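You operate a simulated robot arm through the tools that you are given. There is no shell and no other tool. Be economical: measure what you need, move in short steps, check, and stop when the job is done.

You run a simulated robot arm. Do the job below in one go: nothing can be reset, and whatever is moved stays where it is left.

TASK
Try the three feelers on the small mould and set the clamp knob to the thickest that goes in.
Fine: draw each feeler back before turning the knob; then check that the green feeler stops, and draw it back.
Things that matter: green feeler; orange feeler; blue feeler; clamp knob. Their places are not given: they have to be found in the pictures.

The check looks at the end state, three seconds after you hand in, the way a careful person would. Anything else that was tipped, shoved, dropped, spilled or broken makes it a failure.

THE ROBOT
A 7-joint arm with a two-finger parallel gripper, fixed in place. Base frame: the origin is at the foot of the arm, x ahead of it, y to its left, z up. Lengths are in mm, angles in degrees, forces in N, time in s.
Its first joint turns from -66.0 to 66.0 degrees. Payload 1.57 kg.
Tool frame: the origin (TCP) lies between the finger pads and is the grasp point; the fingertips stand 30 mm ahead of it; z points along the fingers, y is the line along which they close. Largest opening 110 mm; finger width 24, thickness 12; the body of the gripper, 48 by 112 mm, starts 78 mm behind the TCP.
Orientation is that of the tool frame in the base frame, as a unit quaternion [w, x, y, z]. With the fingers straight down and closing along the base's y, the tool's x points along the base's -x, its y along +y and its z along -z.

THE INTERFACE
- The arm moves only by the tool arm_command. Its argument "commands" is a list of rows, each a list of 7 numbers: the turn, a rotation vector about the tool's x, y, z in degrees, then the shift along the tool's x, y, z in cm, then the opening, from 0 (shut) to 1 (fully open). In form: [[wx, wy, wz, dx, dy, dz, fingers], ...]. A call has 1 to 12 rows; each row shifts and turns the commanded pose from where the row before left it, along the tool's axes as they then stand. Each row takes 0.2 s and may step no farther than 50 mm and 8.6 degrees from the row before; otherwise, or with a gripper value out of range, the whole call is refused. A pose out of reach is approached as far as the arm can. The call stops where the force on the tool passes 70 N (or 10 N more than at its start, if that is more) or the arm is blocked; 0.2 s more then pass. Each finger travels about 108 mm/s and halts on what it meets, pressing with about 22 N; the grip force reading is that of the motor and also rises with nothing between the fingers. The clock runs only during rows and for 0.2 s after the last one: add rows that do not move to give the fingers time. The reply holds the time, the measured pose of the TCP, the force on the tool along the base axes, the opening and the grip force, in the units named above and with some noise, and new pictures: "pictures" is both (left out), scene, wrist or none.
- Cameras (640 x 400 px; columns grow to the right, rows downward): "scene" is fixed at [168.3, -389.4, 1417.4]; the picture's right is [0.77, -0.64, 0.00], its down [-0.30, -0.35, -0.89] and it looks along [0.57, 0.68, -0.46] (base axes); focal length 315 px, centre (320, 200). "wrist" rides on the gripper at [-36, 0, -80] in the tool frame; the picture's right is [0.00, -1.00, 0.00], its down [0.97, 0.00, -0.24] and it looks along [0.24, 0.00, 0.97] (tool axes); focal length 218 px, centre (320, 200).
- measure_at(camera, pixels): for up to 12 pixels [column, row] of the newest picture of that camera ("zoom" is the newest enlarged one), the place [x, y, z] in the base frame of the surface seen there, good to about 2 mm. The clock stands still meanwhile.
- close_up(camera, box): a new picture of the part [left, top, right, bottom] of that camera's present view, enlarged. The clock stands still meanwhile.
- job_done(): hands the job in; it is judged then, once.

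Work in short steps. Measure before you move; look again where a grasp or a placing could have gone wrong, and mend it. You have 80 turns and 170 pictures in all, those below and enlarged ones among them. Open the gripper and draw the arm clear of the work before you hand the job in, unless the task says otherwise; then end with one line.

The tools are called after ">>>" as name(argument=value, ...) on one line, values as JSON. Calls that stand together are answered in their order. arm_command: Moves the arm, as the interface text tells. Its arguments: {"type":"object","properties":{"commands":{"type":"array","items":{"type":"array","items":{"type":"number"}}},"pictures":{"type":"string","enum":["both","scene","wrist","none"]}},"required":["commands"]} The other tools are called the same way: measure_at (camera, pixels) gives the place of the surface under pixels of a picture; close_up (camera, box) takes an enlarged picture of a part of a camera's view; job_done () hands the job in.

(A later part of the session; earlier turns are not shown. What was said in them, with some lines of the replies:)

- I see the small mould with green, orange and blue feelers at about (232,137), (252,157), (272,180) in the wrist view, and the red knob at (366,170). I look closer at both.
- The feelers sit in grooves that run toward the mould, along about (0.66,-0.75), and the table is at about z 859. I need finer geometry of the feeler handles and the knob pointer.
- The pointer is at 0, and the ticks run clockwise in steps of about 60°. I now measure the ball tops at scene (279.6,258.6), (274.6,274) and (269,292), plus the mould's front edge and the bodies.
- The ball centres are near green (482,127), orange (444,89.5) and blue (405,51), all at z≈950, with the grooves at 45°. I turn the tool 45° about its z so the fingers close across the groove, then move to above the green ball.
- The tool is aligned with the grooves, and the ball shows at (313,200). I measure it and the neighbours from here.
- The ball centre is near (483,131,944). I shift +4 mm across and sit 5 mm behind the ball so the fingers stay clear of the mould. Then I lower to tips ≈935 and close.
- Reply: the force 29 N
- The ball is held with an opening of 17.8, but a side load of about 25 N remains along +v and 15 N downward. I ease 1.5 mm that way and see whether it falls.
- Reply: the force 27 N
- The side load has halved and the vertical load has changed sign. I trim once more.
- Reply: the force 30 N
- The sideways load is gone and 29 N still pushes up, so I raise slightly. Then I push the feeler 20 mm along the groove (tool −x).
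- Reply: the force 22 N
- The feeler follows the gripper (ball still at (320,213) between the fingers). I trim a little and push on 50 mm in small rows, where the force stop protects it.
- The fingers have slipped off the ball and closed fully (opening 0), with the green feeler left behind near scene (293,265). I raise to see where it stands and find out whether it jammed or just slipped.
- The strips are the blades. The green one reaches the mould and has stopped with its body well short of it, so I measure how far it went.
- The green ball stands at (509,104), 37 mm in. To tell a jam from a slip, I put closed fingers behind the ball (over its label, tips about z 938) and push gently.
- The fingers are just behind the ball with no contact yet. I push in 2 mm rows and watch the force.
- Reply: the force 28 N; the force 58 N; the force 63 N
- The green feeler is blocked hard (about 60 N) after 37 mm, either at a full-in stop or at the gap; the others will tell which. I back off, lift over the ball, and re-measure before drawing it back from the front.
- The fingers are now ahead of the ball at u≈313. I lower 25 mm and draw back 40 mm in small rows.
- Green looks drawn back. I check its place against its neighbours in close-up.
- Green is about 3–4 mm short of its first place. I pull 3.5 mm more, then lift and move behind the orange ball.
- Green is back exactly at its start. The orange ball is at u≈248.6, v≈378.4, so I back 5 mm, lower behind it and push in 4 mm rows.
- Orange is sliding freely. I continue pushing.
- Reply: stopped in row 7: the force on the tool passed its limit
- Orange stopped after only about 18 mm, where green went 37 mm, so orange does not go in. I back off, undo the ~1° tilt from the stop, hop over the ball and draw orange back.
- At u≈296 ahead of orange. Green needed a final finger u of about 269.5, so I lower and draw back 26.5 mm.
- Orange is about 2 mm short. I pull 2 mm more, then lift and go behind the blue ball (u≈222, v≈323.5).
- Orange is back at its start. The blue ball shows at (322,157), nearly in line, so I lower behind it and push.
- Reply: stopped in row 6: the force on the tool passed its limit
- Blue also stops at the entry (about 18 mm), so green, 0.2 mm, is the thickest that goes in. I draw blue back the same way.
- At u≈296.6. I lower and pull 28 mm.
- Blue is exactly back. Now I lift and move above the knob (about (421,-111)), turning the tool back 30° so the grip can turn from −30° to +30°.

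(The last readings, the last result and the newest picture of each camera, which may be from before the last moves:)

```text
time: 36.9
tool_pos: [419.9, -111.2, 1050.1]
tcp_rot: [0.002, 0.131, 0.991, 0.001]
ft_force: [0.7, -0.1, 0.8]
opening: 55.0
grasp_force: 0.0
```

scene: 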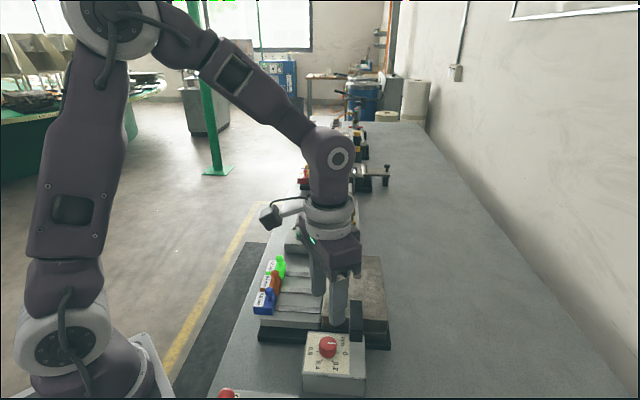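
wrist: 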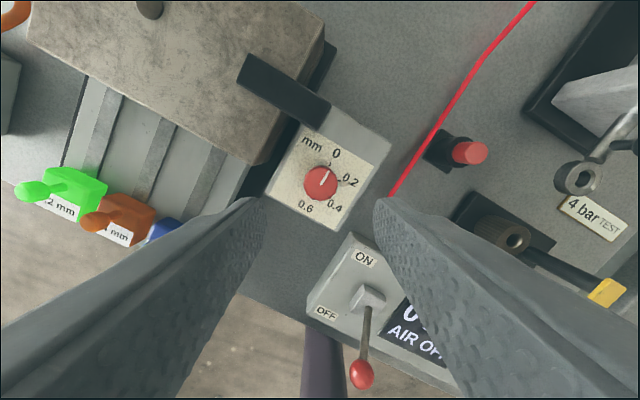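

The knob is between the fingers at (320,181). I measure it, the tab and the mould corner to check finger room.

>>> measure_at(camera="wrist", pixels=[[320, 183], [304, 183], [336, 183], [320, 170], [320, 198], [258, 165], [300, 122], [326, 105], [245, 80], [270, 195], [373, 170]])

>>> close_up(camera="wrist", box=[240, 80, 400, 240])

```text
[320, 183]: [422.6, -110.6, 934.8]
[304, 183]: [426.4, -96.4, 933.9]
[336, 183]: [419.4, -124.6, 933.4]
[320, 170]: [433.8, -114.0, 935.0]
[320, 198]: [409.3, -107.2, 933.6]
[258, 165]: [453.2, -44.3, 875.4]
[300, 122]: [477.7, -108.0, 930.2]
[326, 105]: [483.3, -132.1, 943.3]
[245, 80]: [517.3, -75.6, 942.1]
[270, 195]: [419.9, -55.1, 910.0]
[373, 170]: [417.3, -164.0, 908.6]
```

```text
2.50 times, centred on (320, 160) of wrist
```

zoom: 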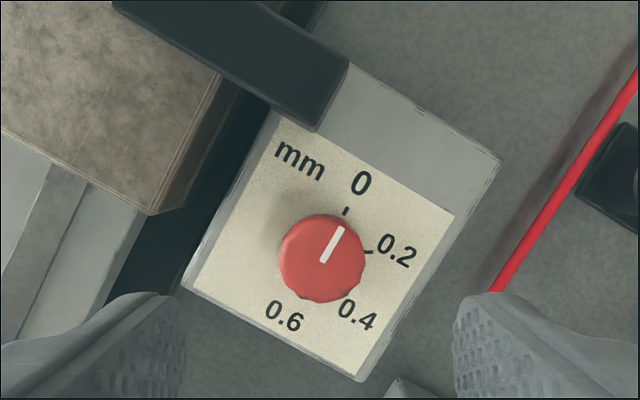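

The knob centre is at (422,-111), radius about 15, top 935, panel 911, and there is room all round. I centre, lower to tips about z 918, and close.

>>> arm_command(commands=[[0, 0, 0, -0.18, 0.08, 0, 0.5], [0, 0, 0, 0, 0, 4, 0.5], [0, 0, 0, 0, 0, 3, 0.5], [0, 0, 0, 0, 0, 3.2, 0.5], [0, 0, 0, 0, 0, 0, 0.5], [0, 0, 0, 0, 0, 0, 0.2], [0, 0, 0, 0, 0, 0, 0.2], [0, 0, 0, 0, 0, 0, 0.2]])

```text
time: 38.7
tool_pos: [421.9, -112.1, 946.7]
tcp_rot: [0.001, 0.131, 0.991, 0.002]
ft_force: [-0.5, -2.9, -19.2]
opening: 31.4
grasp_force: 40.1
```

scene: 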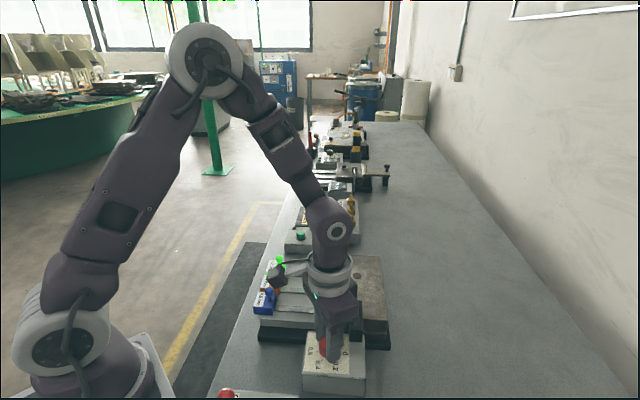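
wrist: 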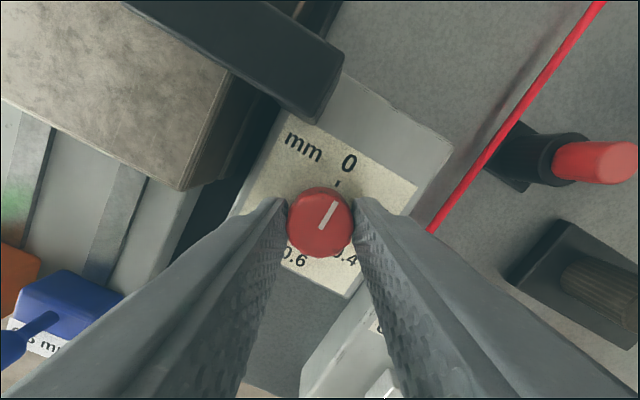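

The knob is gripped (31.4 mm), with its pointer at 0 (about 27–30° in the picture). I turn 60° clockwise.

>>> arm_command(commands=[[0, 0, 7.5, 0, 0, 0, 0.2], [0, 0, 7.5, 0, 0, 0, 0.2], [0, 0, 7.5, 0, 0, 0, 0.2], [0, 0, 7.5, 0, 0, 0, 0.2], [0, 0, 7.5, 0, 0, 0, 0.2], [0, 0, 7.5, 0, 0, 0, 0.2], [0, 0, 7.5, 0, 0, 0, 0.2], [0, 0, 7.5, 0, 0, 0, 0.2], [0, 0, 0, 0, 0, 0, 0.2]])

```text
time: 40.7
tool_pos: [421.5, -111.9, 947.8]
tcp_rot: [0.001, 0.609, 0.793, 0.002]
ft_force: [-3.4, -18.6, 6.2]
opening: 31.3
grasp_force: 40.5
```

scene: 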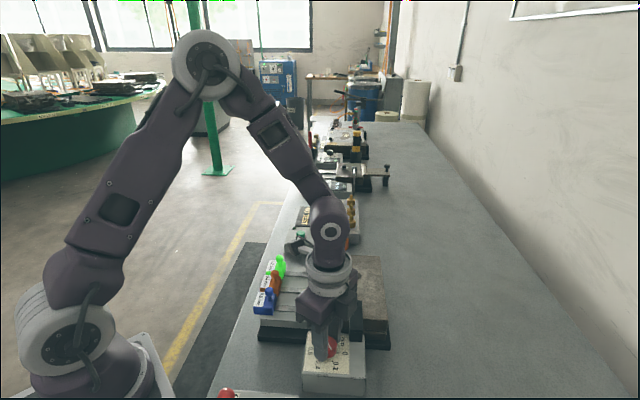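
wrist: 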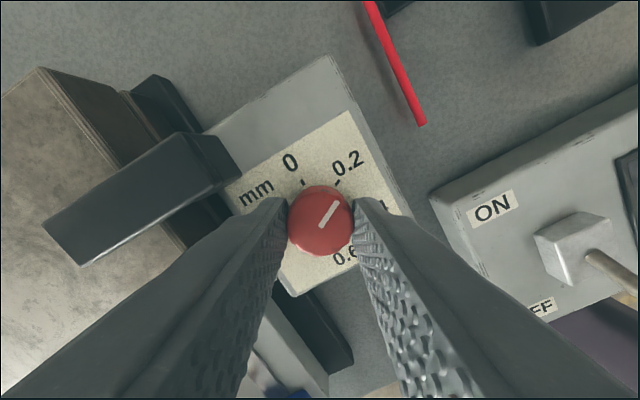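

The pointer now aims at the 0.2 tick. I release, lift and inspect.

>>> arm_command(commands=[[0, 0, 0, 0, 0, 0, 0.45], [0, 0, 0, 0, 0, 0, 0.45], [0, 0, 0, 0, 0, -4, 0.45], [0, 0, 0, 0, 0, -5, 0.45], [0, 0, 0, 0, 0, 0, 0.45]])

>>> close_up(camera="wrist", box=[240, 100, 400, 240])

>>> close_up(camera="scene", box=[295, 320, 385, 400])

```text
time: 41.9
tool_pos: [419.9, -110.6, 1038.5]
tcp_rot: [0.0, 0.609, 0.793, 0.002]
ft_force: [-0.1, -0.3, 0.0]
opening: 49.9
grasp_force: 0.0
```

scene: 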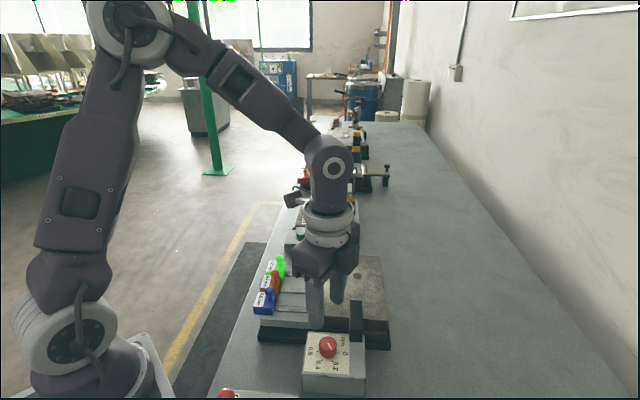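
wrist: 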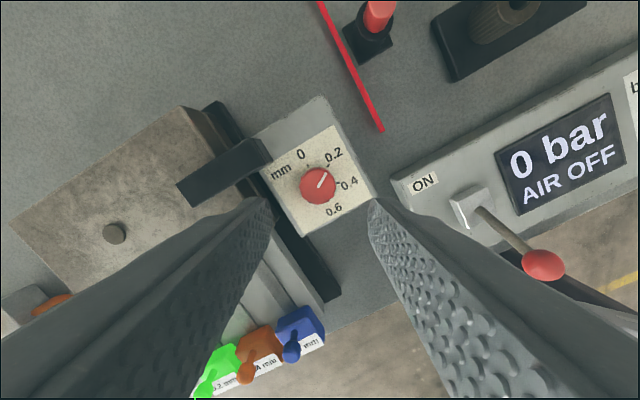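

```text
2.86 times, centred on (320, 170) of wrist
```

zoom: 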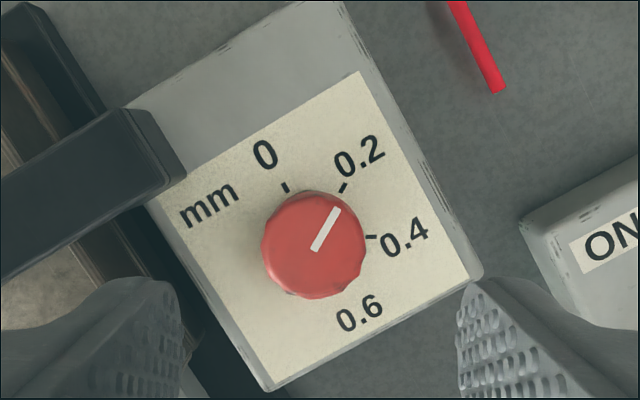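

```text
5.00 times, centred on (340, 360) of scene
```

zoom: 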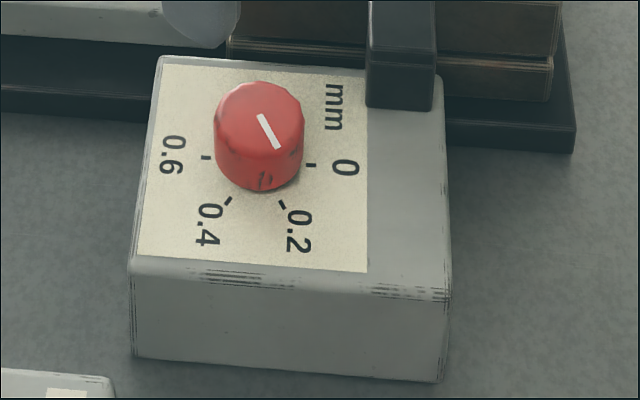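

The pointer sits on 0.2 in both views. I now turn the tool back to the groove line and move behind the green ball for the final check.

>>> arm_command(commands=[[0, 0, -7.5, 0, 0, 0, 0], [0, 0, -7.5, 0, 0, 0, 0], [0, 0, -7.5, 0, 0, 0, 0], [0, 0, -7.5, 0, 0, 0, 0], [0, 0, 0, 2.52, 3.58, 0, 0], [0, 0, 0, 2.52, 3.58, 0, 0], [0, 0, 0, 2.52, 3.58, 0, 0], [0, 0, 0, 2.52, 3.58, 0, 0], [0, 0, 0, 2.52, 3.58, 0, 0], [0, 0, 0, 2.52, 3.58, 0, 0], [0, 0, 0, 0, 0, 2.5, 0], [0, 0, 0, 0, 0, 0, 0]])

>>> measure_at(camera="wrist", pixels=[[320, 165], [320, 175]])

```text
time: 44.5
tool_pos: [465.2, 149.9, 1015.6]
tcp_rot: [0.001, 0.383, 0.924, 0.001]
ft_force: [-0.1, -0.3, -0.4]
opening: 0.0
grasp_force: 21.4
```

scene: 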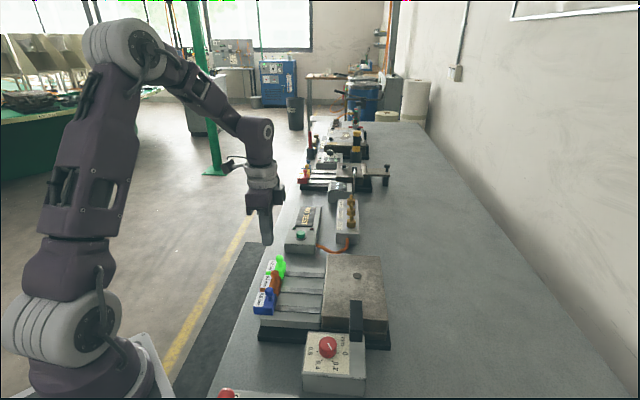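
wrist: 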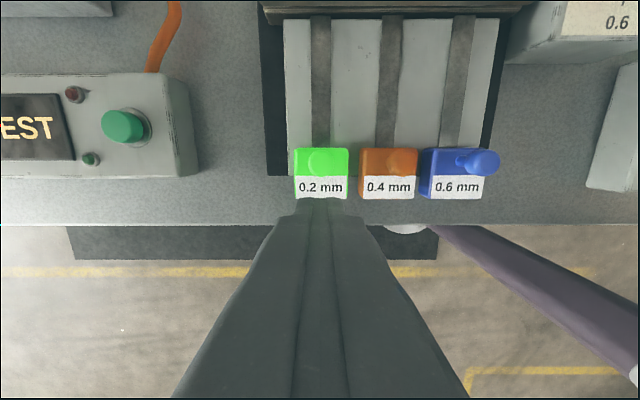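

```text
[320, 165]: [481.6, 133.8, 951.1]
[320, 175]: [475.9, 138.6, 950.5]
```

Lined up at u≈223. I lower and push gently, expecting a stop at the entry (finger u≈247).

>>> arm_command(commands=[[0, 0, 0, 0, 0, 2.3, 0], [0, 0, 0, 0, 0, 2.3, 0], [0, 0, 0, 0, 0, 0, 0], [0, 0, 0, -0.4, 0, 0, 0], [0, 0, 0, -0.4, 0, 0, 0], [0, 0, 0, -0.4, 0, 0, 0], [0, 0, 0, -0.4, 0, 0, 0], [0, 0, 0, -0.4, 0, 0, 0], [0, 0, 0, 0, 0, 0, 0]], pictures="none")

>>> arm_command(commands=[[0, 0, 0, -0.2, 0, 0, 0], [0, 0, 0, -0.2, 0, 0, 0], [0, 0, 0, -0.2, 0, 0, 0], [0, 0, 0, -0.2, 0, 0, 0], [0, 0, 0, 0, 0, 0, 0]])

```text
time: 46.5
tool_pos: [480.9, 136.1, 968.0]
tcp_rot: [0.002, 0.383, 0.924, 0.001]
ft_force: [0.3, 0.0, -0.3]
opening: 0.0
grasp_force: 21.0
```

```text
time: 47.7
tool_pos: [482.7, 133.7, 967.6]
tcp_rot: [-0.002, 0.382, 0.924, 0.003]
ft_force: [-36.1, 41.1, 14.7]
opening: 0.1
grasp_force: 21.3
```

scene: 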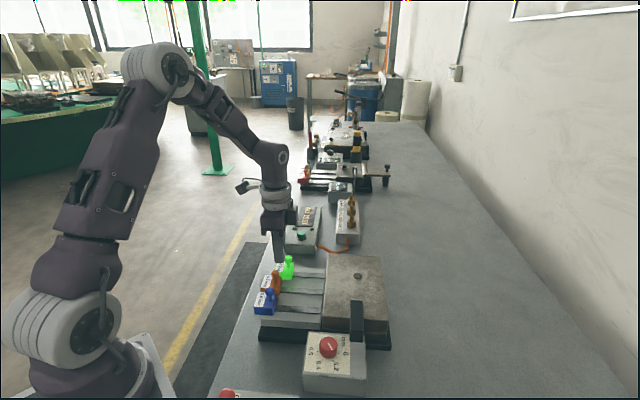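
wrist: 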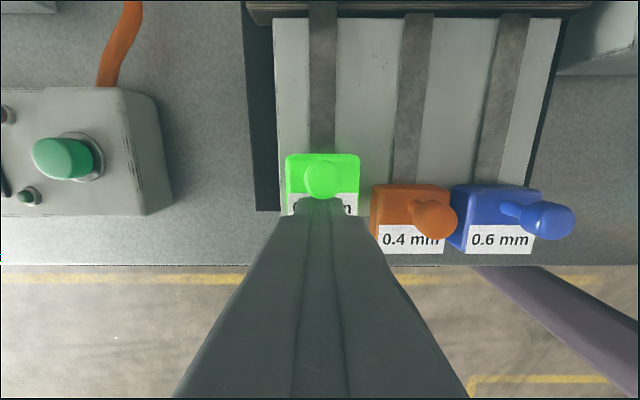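

Green now stops at the entry (55 N, finger u≈247): confirmed. I back off, hop over and draw it back.

>>> arm_command(commands=[[0, 0, 0, 0.9, 0, 0, 0], [0, 0, 0, 0, 0, -3, 0], [0, 0, 0, -2.7, -0.05, 0, 0], [0, 0, 0, -2.7, -0.05, 0, 0], [0, 0, 0, 0, 0, 0, 0]], pictures="scene")

```text
time: 48.9
tool_pos: [517.5, 95.9, 996.4]
tcp_rot: [0.001, 0.383, 0.924, 0.001]
ft_force: [0.1, -0.5, -0.3]
opening: 0.1
grasp_force: 21.1
```

scene: 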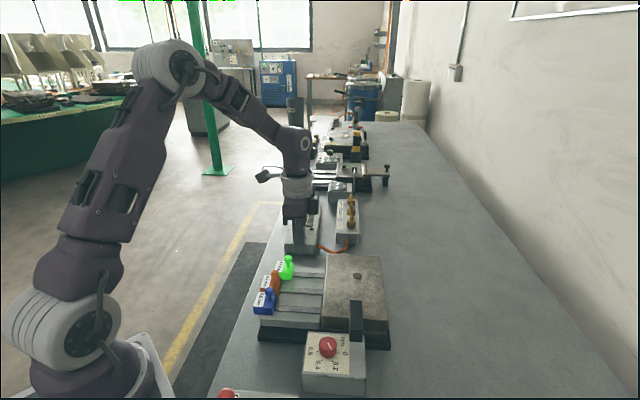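

At u≈298. I lower and pull 29 mm.

>>> arm_command(commands=[[0, 0, 0, 0, 0, 2.8, 0], [0, 0, 0, 0, 0, 0, 0], [0, 0, 0, 0.5, 0, 0, 0], [0, 0, 0, 0.5, 0, 0, 0], [0, 0, 0, 0.5, 0, 0, 0], [0, 0, 0, 0.5, 0, 0, 0], [0, 0, 0, 0.5, 0, 0, 0], [0, 0, 0, 0.4, 0, 0, 0], [0, 0, 0, 0, 0, 0, 0]], pictures="none")

>>> close_up(camera="scene", box=[245, 245, 335, 325])

```text
time: 50.9
tool_pos: [497.6, 117.5, 971.1]
tcp_rot: [0.0, 0.383, 0.924, 0.001]
ft_force: [-0.4, 0.2, 0.1]
opening: 0.0
grasp_force: 22.2
```

```text
5.00 times, centred on (290, 285) of scene
```

zoom: 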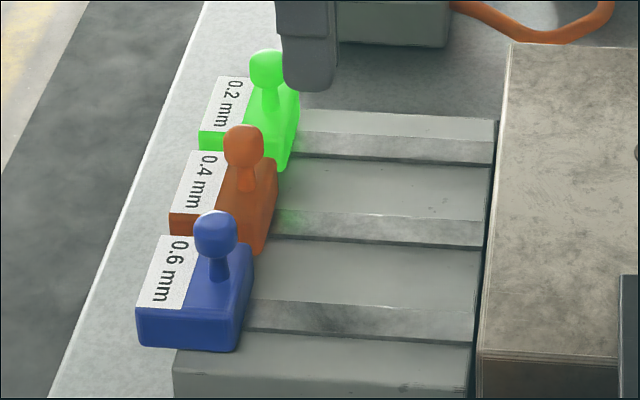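

All three feelers are in their starting places. I move forward 5 mm, lift clear, open the gripper and take a last look.

>>> arm_command(commands=[[0, 0, 0, -0.5, 0, 0, 0], [0, 0, 0, 0, 0, -4, 0], [0, 0, 0, 0, 0, -5, 0], [0, 0, 0, 0, 0, -5, 0.6], [0, 0, 0, 0, 0, -5, 1], [0, 0, 0, 0, 0, -5, 1], [0, 0, 0, 0, 0, 0, 1], [0, 0, 0, 0, 0, 0, 1]])

>>> close_up(camera="scene", box=[240, 240, 400, 400])

```text
time: 52.7
tool_pos: [502.3, 112.1, 1210.3]
tcp_rot: [0.001, 0.383, 0.924, 0.001]
ft_force: [0.2, 0.9, -0.3]
opening: 109.9
grasp_force: 0.0
```

scene: 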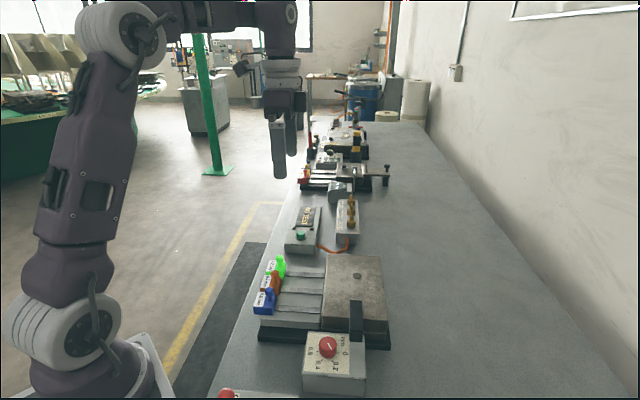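
wrist: 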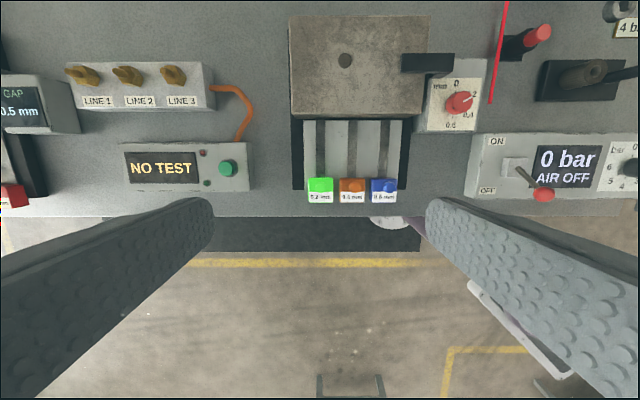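

```text
2.50 times, centred on (320, 320) of scene
```

zoom: 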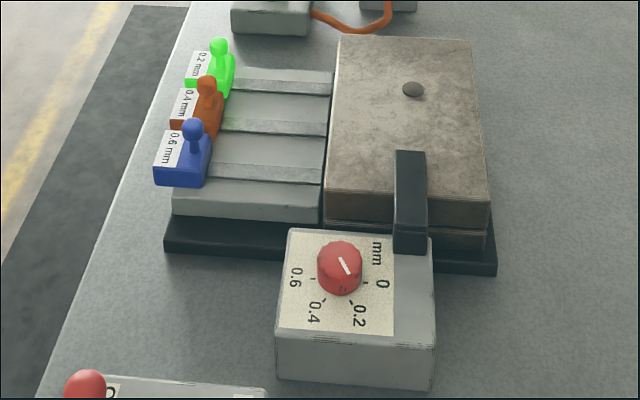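

The knob is on 0.2, the feelers are drawn back, and the arm is clear. I hand in.

>>> job_done()

```text
The job is handed in.
```

The green 0.2 mm feeler was the thickest that went in, so the clamp knob is set to 0.2; the green feeler then stopped at the mould when I checked it, and all three feelers are drawn back.
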